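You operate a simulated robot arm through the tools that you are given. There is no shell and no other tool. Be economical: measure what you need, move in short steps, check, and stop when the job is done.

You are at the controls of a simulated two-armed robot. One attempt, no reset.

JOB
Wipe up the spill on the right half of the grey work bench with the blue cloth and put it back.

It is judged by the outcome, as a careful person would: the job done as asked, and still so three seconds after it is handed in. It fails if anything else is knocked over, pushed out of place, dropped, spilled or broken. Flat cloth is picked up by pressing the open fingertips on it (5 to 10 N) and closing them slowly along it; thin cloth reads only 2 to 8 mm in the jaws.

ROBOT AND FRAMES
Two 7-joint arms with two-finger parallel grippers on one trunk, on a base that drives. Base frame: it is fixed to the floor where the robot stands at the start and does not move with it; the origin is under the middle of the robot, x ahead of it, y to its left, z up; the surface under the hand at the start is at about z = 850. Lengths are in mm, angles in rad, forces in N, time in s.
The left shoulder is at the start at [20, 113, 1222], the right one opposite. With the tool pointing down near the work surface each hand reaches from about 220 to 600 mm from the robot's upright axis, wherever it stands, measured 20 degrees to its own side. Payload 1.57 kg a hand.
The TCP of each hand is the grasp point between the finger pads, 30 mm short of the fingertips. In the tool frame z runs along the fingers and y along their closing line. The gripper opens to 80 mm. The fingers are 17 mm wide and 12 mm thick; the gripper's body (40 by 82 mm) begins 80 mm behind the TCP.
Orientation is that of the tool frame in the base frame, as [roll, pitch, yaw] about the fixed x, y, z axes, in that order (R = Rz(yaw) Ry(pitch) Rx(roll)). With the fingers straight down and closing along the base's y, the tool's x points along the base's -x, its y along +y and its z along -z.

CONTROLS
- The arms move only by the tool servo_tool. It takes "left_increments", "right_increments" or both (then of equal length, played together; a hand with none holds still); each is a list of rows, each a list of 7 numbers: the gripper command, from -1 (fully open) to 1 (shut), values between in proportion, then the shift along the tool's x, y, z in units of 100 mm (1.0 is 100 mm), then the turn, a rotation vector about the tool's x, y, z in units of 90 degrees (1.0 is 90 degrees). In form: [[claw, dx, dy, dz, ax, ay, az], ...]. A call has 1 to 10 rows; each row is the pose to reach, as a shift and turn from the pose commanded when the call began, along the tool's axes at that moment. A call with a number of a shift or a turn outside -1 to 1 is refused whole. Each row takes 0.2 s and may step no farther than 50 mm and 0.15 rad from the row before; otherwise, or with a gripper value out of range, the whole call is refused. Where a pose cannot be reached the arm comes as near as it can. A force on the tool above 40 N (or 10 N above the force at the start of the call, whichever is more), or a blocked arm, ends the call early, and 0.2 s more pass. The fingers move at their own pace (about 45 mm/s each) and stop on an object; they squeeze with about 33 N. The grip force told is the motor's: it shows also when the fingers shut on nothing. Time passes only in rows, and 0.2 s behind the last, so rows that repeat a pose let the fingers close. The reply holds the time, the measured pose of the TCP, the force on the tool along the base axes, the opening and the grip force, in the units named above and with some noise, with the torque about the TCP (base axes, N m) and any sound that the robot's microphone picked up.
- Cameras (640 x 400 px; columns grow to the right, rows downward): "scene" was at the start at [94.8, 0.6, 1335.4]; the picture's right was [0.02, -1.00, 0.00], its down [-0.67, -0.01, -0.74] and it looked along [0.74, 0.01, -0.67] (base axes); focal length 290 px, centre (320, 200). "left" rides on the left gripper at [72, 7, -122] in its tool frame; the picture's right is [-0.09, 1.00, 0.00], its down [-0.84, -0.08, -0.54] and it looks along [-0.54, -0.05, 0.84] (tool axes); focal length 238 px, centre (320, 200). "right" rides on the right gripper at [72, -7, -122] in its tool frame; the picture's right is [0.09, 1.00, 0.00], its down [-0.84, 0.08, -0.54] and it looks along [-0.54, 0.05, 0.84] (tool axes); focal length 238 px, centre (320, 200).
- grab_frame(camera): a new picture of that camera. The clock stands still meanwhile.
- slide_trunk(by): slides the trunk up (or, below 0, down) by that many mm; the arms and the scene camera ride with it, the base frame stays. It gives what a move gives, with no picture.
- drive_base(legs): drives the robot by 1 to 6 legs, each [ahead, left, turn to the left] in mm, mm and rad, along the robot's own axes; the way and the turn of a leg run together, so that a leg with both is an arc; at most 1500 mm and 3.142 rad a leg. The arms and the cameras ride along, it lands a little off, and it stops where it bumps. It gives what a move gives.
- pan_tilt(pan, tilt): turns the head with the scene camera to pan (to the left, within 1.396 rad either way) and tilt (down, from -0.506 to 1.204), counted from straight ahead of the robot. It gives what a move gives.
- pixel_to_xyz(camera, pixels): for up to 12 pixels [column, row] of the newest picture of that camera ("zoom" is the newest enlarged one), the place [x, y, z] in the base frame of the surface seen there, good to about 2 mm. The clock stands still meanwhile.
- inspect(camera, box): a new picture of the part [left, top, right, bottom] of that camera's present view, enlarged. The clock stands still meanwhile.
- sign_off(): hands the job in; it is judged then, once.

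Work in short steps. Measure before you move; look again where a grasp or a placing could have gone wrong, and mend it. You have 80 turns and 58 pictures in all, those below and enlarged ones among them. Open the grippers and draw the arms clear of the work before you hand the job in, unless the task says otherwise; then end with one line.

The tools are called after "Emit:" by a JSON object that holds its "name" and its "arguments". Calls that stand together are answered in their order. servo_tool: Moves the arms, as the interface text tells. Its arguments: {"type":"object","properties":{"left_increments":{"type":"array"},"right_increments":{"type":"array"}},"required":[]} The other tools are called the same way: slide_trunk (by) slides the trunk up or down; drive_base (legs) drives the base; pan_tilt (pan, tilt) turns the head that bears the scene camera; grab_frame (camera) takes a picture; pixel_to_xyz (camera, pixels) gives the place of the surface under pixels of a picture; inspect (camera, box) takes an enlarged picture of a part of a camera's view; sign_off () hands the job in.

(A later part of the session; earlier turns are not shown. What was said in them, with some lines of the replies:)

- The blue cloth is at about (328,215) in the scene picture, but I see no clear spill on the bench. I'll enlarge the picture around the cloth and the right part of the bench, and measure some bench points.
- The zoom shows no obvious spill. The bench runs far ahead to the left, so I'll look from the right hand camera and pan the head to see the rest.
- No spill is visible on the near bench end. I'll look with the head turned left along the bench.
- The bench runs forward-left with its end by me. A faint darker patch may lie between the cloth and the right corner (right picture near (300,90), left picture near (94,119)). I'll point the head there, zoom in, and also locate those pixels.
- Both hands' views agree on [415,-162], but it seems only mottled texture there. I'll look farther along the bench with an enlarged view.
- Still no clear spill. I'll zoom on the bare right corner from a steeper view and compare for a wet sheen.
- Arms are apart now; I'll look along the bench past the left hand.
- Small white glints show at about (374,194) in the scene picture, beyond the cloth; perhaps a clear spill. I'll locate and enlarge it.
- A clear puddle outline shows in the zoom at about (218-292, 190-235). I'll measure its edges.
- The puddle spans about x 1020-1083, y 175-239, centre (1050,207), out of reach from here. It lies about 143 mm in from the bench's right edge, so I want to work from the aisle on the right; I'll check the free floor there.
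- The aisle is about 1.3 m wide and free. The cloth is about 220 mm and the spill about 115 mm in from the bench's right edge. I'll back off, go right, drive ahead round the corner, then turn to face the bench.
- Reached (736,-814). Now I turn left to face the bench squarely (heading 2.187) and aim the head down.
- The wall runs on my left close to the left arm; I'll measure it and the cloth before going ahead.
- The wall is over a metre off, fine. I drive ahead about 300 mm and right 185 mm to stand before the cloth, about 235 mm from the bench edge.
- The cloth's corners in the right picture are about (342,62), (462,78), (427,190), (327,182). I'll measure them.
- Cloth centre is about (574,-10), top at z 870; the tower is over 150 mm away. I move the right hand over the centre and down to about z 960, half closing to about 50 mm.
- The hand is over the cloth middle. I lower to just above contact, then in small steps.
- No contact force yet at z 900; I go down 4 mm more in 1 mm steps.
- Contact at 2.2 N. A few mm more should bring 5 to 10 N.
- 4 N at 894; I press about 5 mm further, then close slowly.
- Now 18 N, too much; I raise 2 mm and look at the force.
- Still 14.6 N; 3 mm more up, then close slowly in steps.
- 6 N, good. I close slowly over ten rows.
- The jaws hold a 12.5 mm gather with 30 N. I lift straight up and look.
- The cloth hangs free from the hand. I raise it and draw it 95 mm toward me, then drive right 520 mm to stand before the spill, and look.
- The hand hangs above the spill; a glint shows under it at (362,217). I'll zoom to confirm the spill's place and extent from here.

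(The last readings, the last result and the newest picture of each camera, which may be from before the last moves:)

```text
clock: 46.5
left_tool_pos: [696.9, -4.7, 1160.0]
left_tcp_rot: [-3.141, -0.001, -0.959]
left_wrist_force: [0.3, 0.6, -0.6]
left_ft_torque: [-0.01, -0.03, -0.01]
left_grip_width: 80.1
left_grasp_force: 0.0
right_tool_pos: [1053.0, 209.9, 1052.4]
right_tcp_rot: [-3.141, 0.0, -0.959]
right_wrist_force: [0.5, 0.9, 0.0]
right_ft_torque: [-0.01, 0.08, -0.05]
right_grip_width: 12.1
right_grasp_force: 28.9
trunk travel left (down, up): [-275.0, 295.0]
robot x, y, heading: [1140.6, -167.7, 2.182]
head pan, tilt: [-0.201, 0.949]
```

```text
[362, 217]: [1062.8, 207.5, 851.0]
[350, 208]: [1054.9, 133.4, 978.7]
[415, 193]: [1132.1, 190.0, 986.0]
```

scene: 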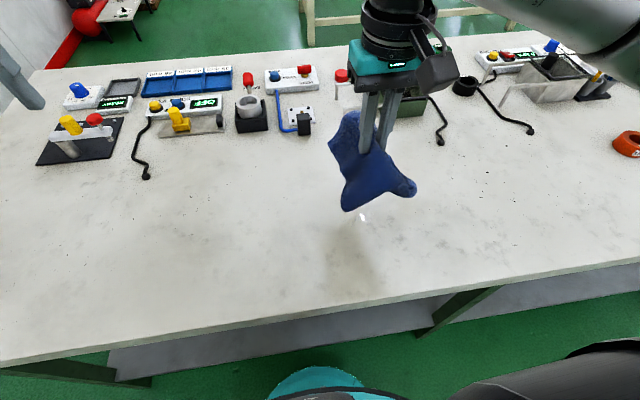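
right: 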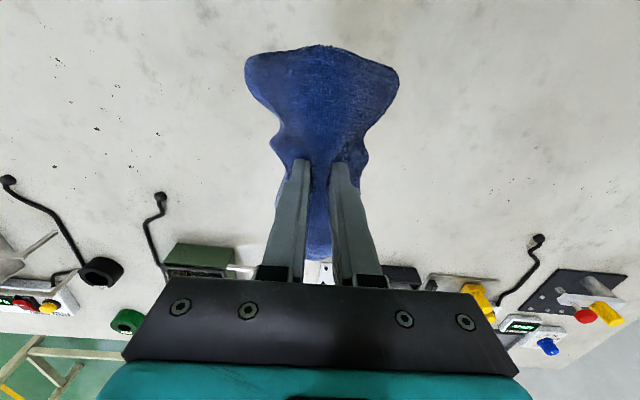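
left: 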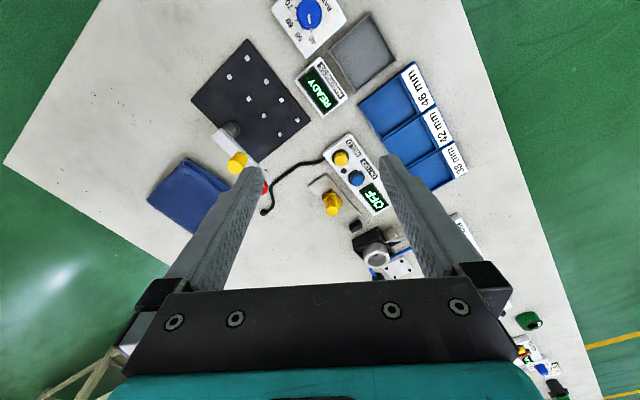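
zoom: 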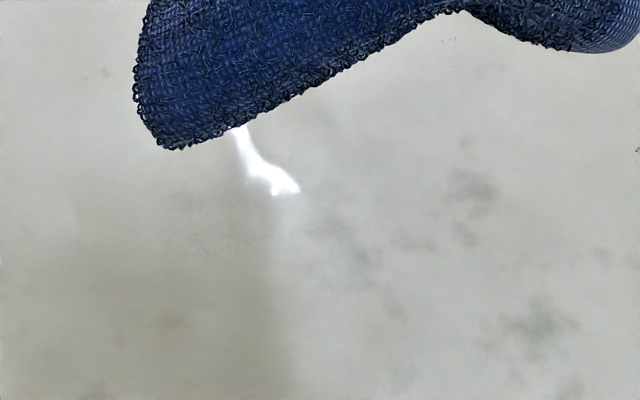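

The spill lies under the hand as measured. I lower the cloth onto its centre (1050,207), stopping just above pressing height.

Emit:
{"name": "servo_tool", "arguments": {"right_increments": [[1, 0, 0, 0.3, 0, 0, 0], [1, 0, 0, 0.6, 0, 0, 0], [1, 0, 0, 0.8, 0, 0, 0], [1, 0, 0, 1.0, 0, 0, 0]]}}

Emit:
{"name": "servo_tool", "arguments": {"right_increments": [[1, 0, 0, 0.2, 0, 0, 0], [1, 0, 0, 0.4, 0, 0, 0], [1, 0, 0, 0.5, 0, 0, 0], [1, 0, 0, 0.55, 0, 0, 0]]}}

```text
clock: 47.5
left_tool_pos: [697.2, -4.5, 1159.0]
left_tcp_rot: [3.141, -0.001, -0.959]
left_wrist_force: [-0.1, -0.6, 0.3]
left_ft_torque: [0.01, 0.02, -0.02]
left_grip_width: 80.0
left_grasp_force: 0.1
right_tool_pos: [1052.2, 211.0, 952.5]
right_tcp_rot: [3.141, 0.0, -0.958]
right_wrist_force: [-0.8, 0.4, 0.4]
right_ft_torque: [0.02, 0.04, 0.01]
right_grip_width: 12.1
right_grasp_force: 28.9
trunk travel left (down, up): [-275.0, 295.0]
robot x, y, heading: [1138.9, -166.4, 2.183]
head pan, tilt: [-0.201, 0.949]
```

```text
clock: 48.5
left_tool_pos: [696.7, -5.7, 1159.1]
left_tcp_rot: [-3.139, -0.001, -0.958]
left_wrist_force: [-0.7, -0.5, -0.3]
left_ft_torque: [0.02, 0.0, 0.01]
left_grip_width: 79.9
left_grasp_force: 0.1
right_tool_pos: [1053.0, 211.9, 897.7]
right_tcp_rot: [3.138, 0.003, -0.957]
right_wrist_force: [-1.0, 0.7, 8.2]
right_ft_torque: [0.02, 0.01, 0.05]
right_grip_width: 11.8
right_grasp_force: 29.4
trunk travel left (down, up): [-275.0, 295.0]
robot x, y, heading: [1138.2, -167.0, 2.178]
head pan, tilt: [-0.201, 0.949]
```

8 N of contact pressure at z 898. I wipe in strokes across the whole spill, ±45 mm.

Emit:
{"name": "servo_tool", "arguments": {"right_increments": [[1, -0.2, -0.2, 0, 0, 0, 0], [1, -0.4, -0.4, 0, 0, 0, 0], [1, -0.15, -0.4, 0, 0, 0, 0], [1, 0.15, -0.4, 0, 0, 0, 0], [1, 0.4, -0.4, 0, 0, 0, 0], [1, 0.4, -0.15, 0, 0, 0, 0], [1, 0.15, -0.15, 0, 0, 0, 0], [1, -0.15, -0.15, 0, 0, 0, 0], [1, -0.4, -0.15, 0, 0, 0, 0], [1, -0.4, 0.1, 0, 0, 0, 0]]}}

Emit:
{"name": "servo_tool", "arguments": {"right_increments": [[1, 0.25, 0, 0, 0, 0, 0], [1, 0.5, 0, 0, 0, 0, 0], [1, 0.8, 0, 0, 0, 0, 0], [1, 0.8, 0.3, 0, 0, 0, 0], [1, 0.5, 0.3, 0, 0, 0, 0], [1, 0.25, 0.3, 0, 0, 0, 0], [1, 0, 0.3, 0, 0, 0, 0], [1, 0.2, 0.1, 0, 0, 0, 0], [1, 0.4, -0.1, 0, 0, 0, 0]]}}

Emit:
{"name": "grab_frame", "arguments": {"camera": "scene"}}

```text
clock: 50.7
left_tool_pos: [697.0, -4.5, 1159.1]
left_tcp_rot: [-3.138, 0.0, -0.957]
left_wrist_force: [0.7, 0.2, 0.2]
left_ft_torque: [0.02, 0.01, 0.0]
left_grip_width: 80.1
left_grasp_force: 0.2
right_tool_pos: [1020.8, 237.6, 896.7]
right_tcp_rot: [-3.14, 0.004, -0.96]
right_wrist_force: [2.6, 3.3, 9.8]
right_ft_torque: [0.06, -0.06, -0.03]
right_grip_width: 12.0
right_grasp_force: 29.3
trunk travel left (down, up): [-275.0, 295.0]
robot x, y, heading: [1142.5, -169.3, 2.181]
head pan, tilt: [-0.201, 0.949]
```

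```text
clock: 52.7
left_tool_pos: [697.2, -4.4, 1158.4]
left_tcp_rot: [-3.139, 0.0, -0.959]
left_wrist_force: [1.0, -0.3, 0.7]
left_ft_torque: [0.03, -0.03, 0.01]
left_grip_width: 79.9
left_grasp_force: 0.2
right_tool_pos: [1051.8, 209.6, 897.4]
right_tcp_rot: [3.139, 0.005, -0.959]
right_wrist_force: [-3.6, 1.1, 8.7]
right_ft_torque: [0.02, 0.07, -0.01]
right_grip_width: 11.8
right_grasp_force: 29.2
trunk travel left (down, up): [-275.0, 295.0]
robot x, y, heading: [1139.3, -167.2, 2.182]
head pan, tilt: [-0.201, 0.949]
```

```text
25 pictures are left
```

scene: 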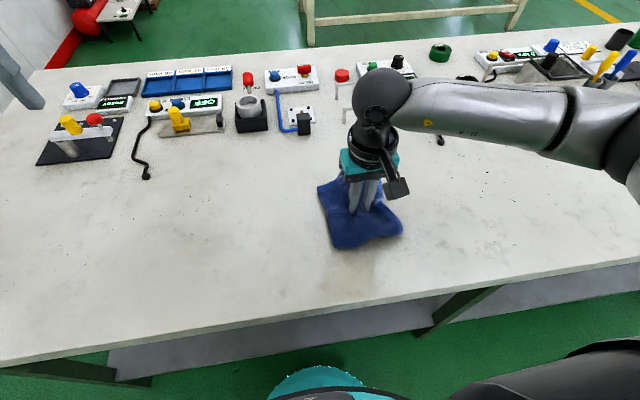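

The strokes ran with steady 8-10 N. I lift and shift the cloth aside to check the surface.

Emit:
{"name": "servo_tool", "arguments": {"right_increments": [[1, 0, 0, -0.3, 0, 0, 0], [1, 0, 0, -0.6, 0, 0, 0], [1, 0, 0, -1.0, 0, 0, 0], [1, -0.3, 0.3, -1.0, 0, 0, 0], [1, -0.6, 0.5, -1.0, 0, 0, 0], [1, -0.6, 0.9, -1.0, 0, 0, 0]]}}

Emit:
{"name": "inspect", "arguments": {"camera": "scene", "box": [280, 160, 440, 260]}}

```text
clock: 54.1
left_tool_pos: [697.0, -4.7, 1158.3]
left_tcp_rot: [-3.14, 0.0, -0.959]
left_wrist_force: [-0.6, -0.5, 0.2]
left_ft_torque: [0.0, -0.01, -0.01]
left_grip_width: 80.1
left_grasp_force: 0.1
right_tool_pos: [945.1, 208.4, 997.4]
right_tcp_rot: [-3.14, 0.0, -0.958]
right_wrist_force: [-0.1, 0.1, -0.3]
right_ft_torque: [-0.04, 0.02, -0.02]
right_grip_width: 12.0
right_grasp_force: 29.2
trunk travel left (down, up): [-275.0, 295.0]
robot x, y, heading: [1137.1, -166.9, 2.181]
head pan, tilt: [-0.201, 0.949]
```

```text
4.00 times, centred on (360, 210) of scene
```

zoom: 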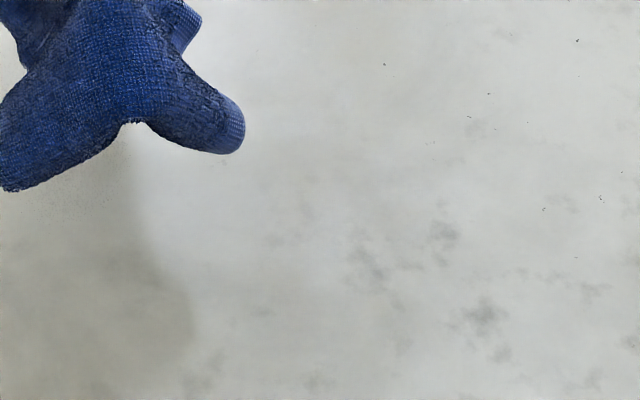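

The glint is gone. One corner is still near the cloth's outline, so I shift the hand farther off and check again.

Emit:
{"name": "servo_tool", "arguments": {"right_increments": [[1, 0, 0.4, -0.2, 0, 0, 0], [1, 0, 0.8, -0.5, 0, 0, 0], [1, 0.3, 1.0, -0.5, 0, 0, 0]]}}

Emit:
{"name": "inspect", "arguments": {"camera": "scene", "box": [280, 150, 440, 250]}}

Emit:
{"name": "pixel_to_xyz", "arguments": {"camera": "zoom", "pixels": [[320, 240], [240, 200], [320, 160], [400, 240]]}}

```text
clock: 54.9
left_tool_pos: [698.1, -4.0, 1159.2]
left_tcp_rot: [3.142, 0.001, -0.96]
left_wrist_force: [-0.3, -0.2, 0.2]
left_ft_torque: [-0.03, 0.01, 0.0]
left_grip_width: 79.9
left_grasp_force: 0.1
right_tool_pos: [880.4, 123.5, 1048.5]
right_tcp_rot: [-3.141, -0.002, -0.957]
right_wrist_force: [0.3, 0.1, -0.7]
right_ft_torque: [-0.01, 0.05, -0.02]
right_grip_width: 12.1
right_grasp_force: 29.5
trunk travel left (down, up): [-275.0, 295.0]
robot x, y, heading: [1141.4, -171.8, 2.187]
head pan, tilt: [-0.201, 0.949]
```

```text
4.00 times, centred on (360, 200) of scene
```

zoom: 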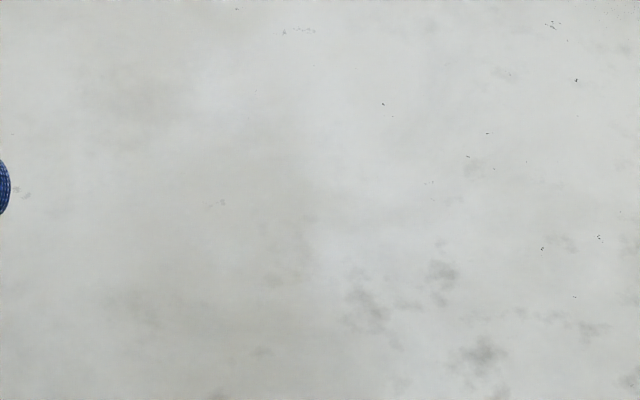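

```text
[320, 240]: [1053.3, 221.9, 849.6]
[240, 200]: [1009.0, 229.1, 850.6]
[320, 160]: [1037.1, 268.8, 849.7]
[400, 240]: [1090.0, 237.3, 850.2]
```

The wiped place (1053,222) is clean and dry. I drive back left 520 mm to the cloth's old place.

Emit:
{"name": "drive_base", "arguments": {"legs": [[0, 520, 0]]}}

Emit:
{"name": "pan_tilt", "arguments": {"pan": -0.2, "tilt": 0.8}}

Emit:
{"name": "grab_frame", "arguments": {"camera": "scene"}}

```text
clock: 58.0
left_tool_pos: [271.7, -295.6, 1157.3]
left_tcp_rot: [-3.139, 0.0, -0.97]
left_wrist_force: [0.2, 0.2, -0.3]
left_ft_torque: [0.02, -0.02, -0.03]
left_grip_width: 79.8
left_grasp_force: 0.2
right_tool_pos: [455.2, -169.2, 1049.6]
right_tcp_rot: [3.14, 0.001, -0.97]
right_wrist_force: [0.1, -0.8, -1.7]
right_ft_torque: [-0.04, 0.04, 0.02]
right_grip_width: 11.8
right_grasp_force: 29.6
trunk travel left (down, up): [-275.0, 295.0]
robot x, y, heading: [708.0, -467.7, 2.168]
head pan, tilt: [-0.201, 0.949]
```

```text
clock: 58.7
left_tool_pos: [270.2, -296.7, 1158.3]
left_tcp_rot: [-3.141, -0.001, -0.972]
left_wrist_force: [-0.2, -0.7, -0.1]
left_ft_torque: [0.01, 0.0, -0.03]
left_grip_width: 80.0
left_grasp_force: 0.0
right_tool_pos: [456.3, -169.7, 1048.7]
right_tcp_rot: [3.141, 0.0, -0.97]
right_wrist_force: [-0.5, 0.0, -0.3]
right_ft_torque: [0.0, 0.04, 0.04]
right_grip_width: 11.9
right_grasp_force: 29.7
trunk travel left (down, up): [-275.0, 295.0]
robot x, y, heading: [712.8, -462.9, 2.17]
head pan, tilt: [-0.201, 0.799]
```

```text
22 pictures are left
```

scene: 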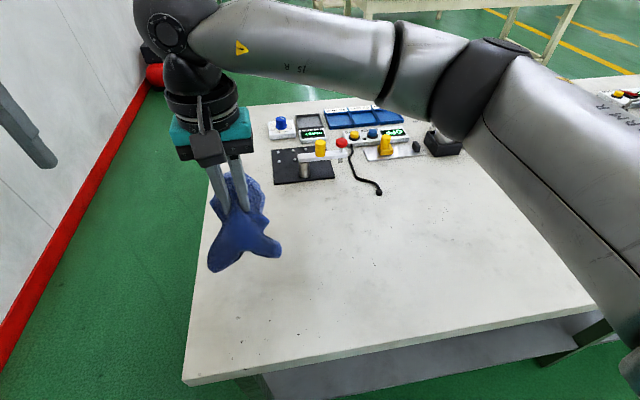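

I move the hand to above (575,-10), where the cloth was picked, in two calls.

Emit:
{"name": "servo_tool", "arguments": {"right_increments": [[1, -0.1, -0.3, 0, 0, 0, 0], [1, -0.2, -0.6, 0, 0, 0, 0], [1, -0.3, -0.95, 0, 0, 0, 0]]}}

Emit:
{"name": "servo_tool", "arguments": {"right_increments": [[1, -0.1, -0.3, 0.2, 0, 0, 0], [1, -0.25, -0.6, 0.4, 0, 0, 0], [1, -0.35, -0.93, 0.6, 0, 0, 0], [1, -0.35, -0.93, 0.7, 0, 0, 0]]}}

Emit:
{"name": "grab_frame", "arguments": {"camera": "right"}}

```text
clock: 59.5
left_tool_pos: [271.8, -294.9, 1159.4]
left_tcp_rot: [3.14, 0.001, -0.97]
left_wrist_force: [-0.2, -0.6, 0.5]
left_ft_torque: [0.0, 0.0, 0.02]
left_grip_width: 80.3
left_grasp_force: 0.1
right_tool_pos: [519.2, -90.1, 1049.6]
right_tcp_rot: [3.141, 0.001, -0.968]
right_wrist_force: [1.0, -0.8, -0.5]
right_ft_torque: [-0.04, 0.04, 0.02]
right_grip_width: 12.1
right_grasp_force: 29.3
trunk travel left (down, up): [-275.0, 295.0]
robot x, y, heading: [713.4, -463.2, 2.168]
head pan, tilt: [-0.201, 0.799]
```

```text
clock: 60.5
left_tool_pos: [271.7, -295.4, 1159.3]
left_tcp_rot: [-3.14, 0.002, -0.971]
left_wrist_force: [-0.7, 0.0, -0.3]
left_ft_torque: [-0.02, 0.02, -0.02]
left_grip_width: 80.1
left_grasp_force: 0.1
right_tool_pos: [574.6, -10.1, 979.7]
right_tcp_rot: [3.141, -0.002, -0.969]
right_wrist_force: [0.4, -0.2, -0.3]
right_ft_torque: [-0.06, 0.04, 0.03]
right_grip_width: 12.2
right_grasp_force: 29.2
trunk travel left (down, up): [-275.0, 295.0]
robot x, y, heading: [715.2, -464.0, 2.167]
head pan, tilt: [-0.201, 0.799]
```

```text
21 pictures are left
```

right: 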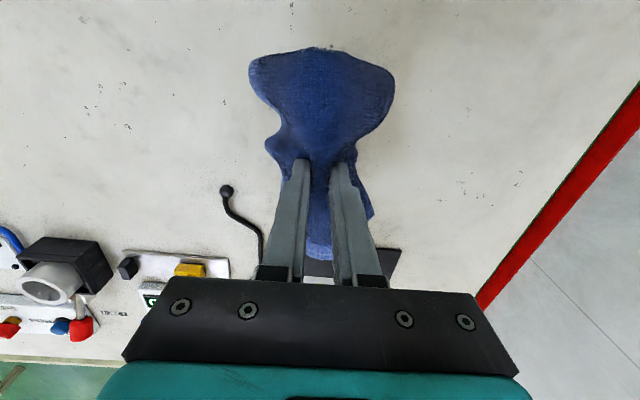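

Right above the old place and clear of the tower. I lower 83 mm to about z 897, then open slowly while down, which spreads the gather.

Emit:
{"name": "servo_tool", "arguments": {"right_increments": [[1, 0, 0, 0.3, 0, 0, 0], [1, 0, 0, 0.6, 0, 0, 0], [1, 0, 0, 0.75, 0, 0, 0], [1, 0, 0, 0.83, 0, 0, 0]]}}

Emit:
{"name": "servo_tool", "arguments": {"right_increments": [[0.7, 0, 0, 0, 0, 0, 0], [0.5, 0, 0, 0, 0, 0, 0], [0.3, 0, 0, 0, 0, 0, 0], [0.1, 0, 0, 0, 0, 0, 0], [-0.1, 0, 0, 0, 0, 0, 0], [-0.25, 0, 0, 0, 0, 0, 0], [-0.25, 0, 0, 0, 0, 0, 0]]}}

Emit:
{"name": "servo_tool", "arguments": {"right_increments": [[-0.25, 0, 0, -0.05, 0, 0, 0], [-0.25, 0, 0, -0.15, 0, 0, 0], [-0.25, 0, 0, -0.4, 0, 0, 0], [-0.25, 0, 0, -0.8, 0, 0, 0]]}}

Emit:
{"name": "grab_frame", "arguments": {"camera": "right"}}

```text
clock: 61.5
left_tool_pos: [271.4, -296.0, 1158.3]
left_tcp_rot: [-3.139, -0.001, -0.97]
left_wrist_force: [-0.1, 0.3, -0.4]
left_ft_torque: [0.01, 0.02, -0.01]
left_grip_width: 79.9
left_grasp_force: 0.1
right_tool_pos: [572.6, -8.5, 898.4]
right_tcp_rot: [-3.141, 0.006, -0.97]
right_wrist_force: [0.1, 2.9, 14.7]
right_ft_torque: [0.07, -0.05, 0.01]
right_grip_width: 12.2
right_grasp_force: 29.4
trunk travel left (down, up): [-275.0, 295.0]
robot x, y, heading: [713.7, -464.8, 2.168]
head pan, tilt: [-0.201, 0.799]
```

```text
clock: 63.1
left_tool_pos: [271.2, -297.8, 1158.7]
left_tcp_rot: [-3.14, 0.004, -0.971]
left_wrist_force: [-0.1, -0.3, -0.6]
left_ft_torque: [-0.02, -0.01, -0.01]
left_grip_width: 79.8
left_grasp_force: 0.1
right_tool_pos: [573.2, -11.3, 895.8]
right_tcp_rot: [3.141, 0.001, -0.969]
right_wrist_force: [-4.3, -3.8, 16.1]
right_ft_torque: [0.06, -0.17, -0.01]
right_grip_width: 42.5
right_grasp_force: 0.1
trunk travel left (down, up): [-275.0, 295.0]
robot x, y, heading: [713.7, -465.1, 2.172]
head pan, tilt: [-0.201, 0.799]
```

```text
clock: 64.1
left_tool_pos: [272.3, -295.0, 1159.0]
left_tcp_rot: [-3.139, -0.001, -0.971]
left_wrist_force: [-0.2, -0.6, 0.4]
left_ft_torque: [0.03, 0.0, 0.02]
left_grip_width: 80.1
left_grasp_force: 0.0
right_tool_pos: [575.3, -10.2, 974.3]
right_tcp_rot: [-3.141, 0.0, -0.972]
right_wrist_force: [0.4, 0.5, 1.1]
right_ft_torque: [-0.01, 0.0, 0.02]
right_grip_width: 49.9
right_grasp_force: 0.1
trunk travel left (down, up): [-275.0, 295.0]
robot x, y, heading: [712.2, -464.3, 2.171]
head pan, tilt: [-0.201, 0.799]
```

```text
20 pictures are left
```

right: 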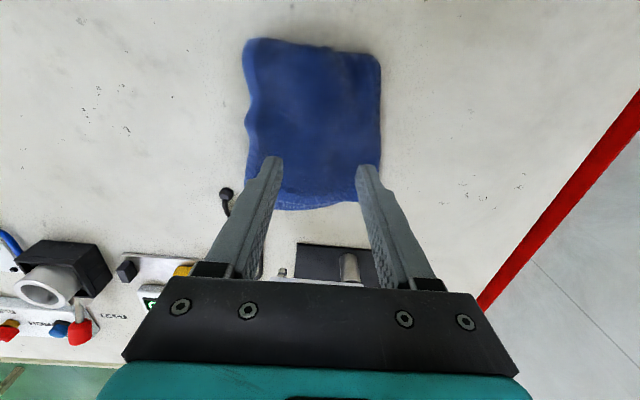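

The cloth lies flat at its old place, released. I raise the hand clear and draw it back, then check the bench.

Emit:
{"name": "servo_tool", "arguments": {"right_increments": [[-1, 0, 0, -0.4, 0, 0, 0], [-1, 0.2, 0, -0.8, 0, 0, 0], [-1, 0.5, -0.3, -0.9, 0, 0, 0], [-1, 0.8, -0.6, -0.9, 0, 0, 0], [-1, 1.0, -0.9, -0.9, 0, 0, 0]]}}

Emit:
{"name": "drive_base", "arguments": {"legs": [[-350, 0, 0]]}}

Emit:
{"name": "pan_tilt", "arguments": {"pan": -0.3, "tilt": 0.6}}

Emit:
{"name": "grab_frame", "arguments": {"camera": "scene"}}

```text
clock: 65.3
left_tool_pos: [271.5, -297.0, 1159.2]
left_tcp_rot: [-3.141, -0.001, -0.969]
left_wrist_force: [1.1, -0.1, -0.1]
left_ft_torque: [0.04, 0.04, 0.0]
left_grip_width: 80.0
left_grasp_force: 0.0
right_tool_pos: [706.0, -43.5, 1064.2]
right_tcp_rot: [3.141, 0.0, -0.969]
right_wrist_force: [0.4, 0.3, -0.5]
right_ft_torque: [0.0, -0.02, 0.03]
right_grip_width: 80.0
right_grasp_force: 0.0
trunk travel left (down, up): [-275.0, 295.0]
robot x, y, heading: [714.6, -467.0, 2.174]
head pan, tilt: [-0.201, 0.799]
```

```text
clock: 67.5
left_tool_pos: [470.0, -585.5, 1158.9]
left_tcp_rot: [-3.141, 0.0, -0.967]
left_wrist_force: [-0.8, 0.3, -0.3]
left_ft_torque: [0.04, 0.0, -0.03]
left_grip_width: 80.0
left_grasp_force: 0.1
right_tool_pos: [902.1, -332.1, 1064.4]
right_tcp_rot: [-3.14, 0.001, -0.967]
right_wrist_force: [0.5, 0.3, 0.0]
right_ft_torque: [0.02, 0.04, -0.01]
right_grip_width: 80.1
right_grasp_force: 0.1
trunk travel left (down, up): [-275.0, 295.0]
robot x, y, heading: [910.2, -754.4, 2.17]
head pan, tilt: [-0.201, 0.799]
```

```text
clock: 68.3
left_tool_pos: [469.1, -585.0, 1159.2]
left_tcp_rot: [3.142, 0.0, -0.966]
left_wrist_force: [0.5, -0.1, 0.1]
left_ft_torque: [-0.01, 0.0, -0.02]
left_grip_width: 80.2
left_grasp_force: 0.1
right_tool_pos: [901.6, -331.4, 1064.2]
right_tcp_rot: [-3.141, 0.0, -0.966]
right_wrist_force: [-0.9, -0.5, 0.4]
right_ft_torque: [0.04, -0.01, 0.01]
right_grip_width: 80.3
right_grasp_force: 0.1
trunk travel left (down, up): [-275.0, 295.0]
robot x, y, heading: [911.7, -751.3, 2.175]
head pan, tilt: [-0.3, 0.6]
```

```text
19 pictures are left
```

scene: 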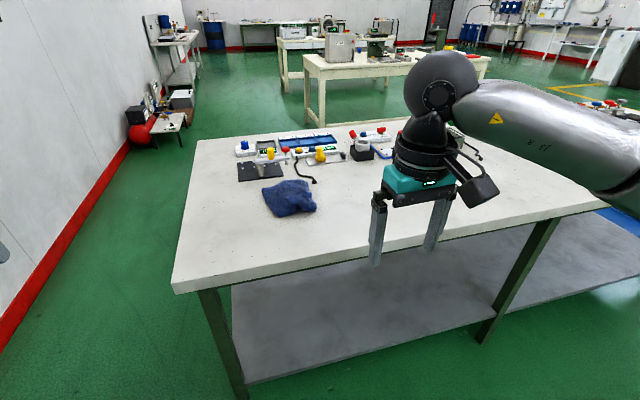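

The cloth is back and the bench objects are undisturbed. A last check of the cloth's place and the spill spot.

Emit:
{"name": "inspect", "arguments": {"camera": "scene", "box": [220, 130, 380, 230]}}

Emit:
{"name": "pixel_to_xyz", "arguments": {"camera": "scene", "pixels": [[264, 188], [304, 182], [315, 210], [274, 214], [290, 198]]}}

Emit:
{"name": "inspect", "arguments": {"camera": "scene", "box": [360, 160, 552, 280]}}

```text
4.00 times, centred on (300, 180) of scene
```

zoom: 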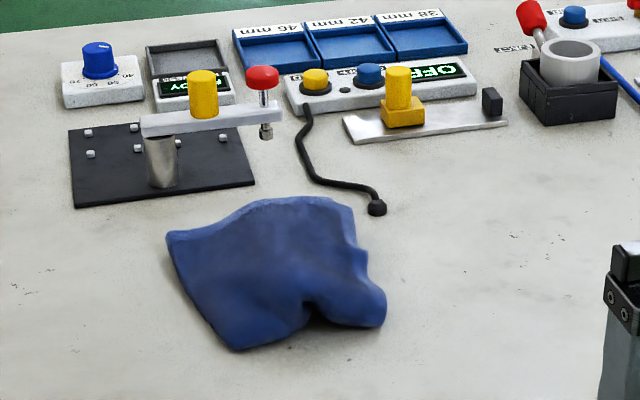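

```text
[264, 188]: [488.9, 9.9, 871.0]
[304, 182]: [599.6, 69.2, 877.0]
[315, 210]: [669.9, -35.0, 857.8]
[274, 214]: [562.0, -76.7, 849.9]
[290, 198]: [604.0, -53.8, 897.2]
```

```text
3.33 times, centred on (456, 220) of scene
```

zoom: 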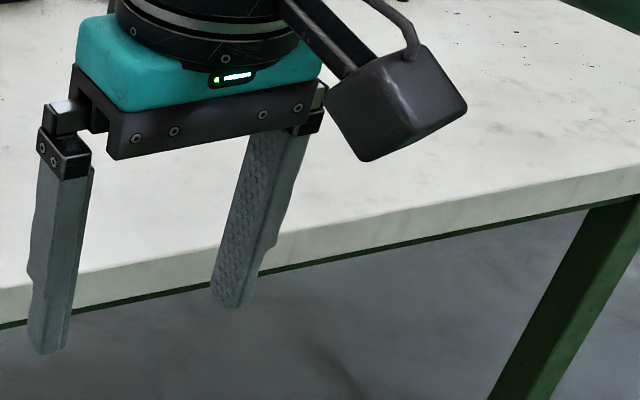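

The cloth lies on its original spot (about 489-670 by -77 to 69). The spill place was checked clean, and both hands are open and clear, so I hand the job in.

Emit:
{"name": "sign_off", "arguments": {}}

```text
The job is handed in.
```

The spill is wiped up and the bench looked clean where it had been. The blue cloth is back in its original spot, though slightly humped rather than neatly folded, and nothing else on the bench appeared to move.
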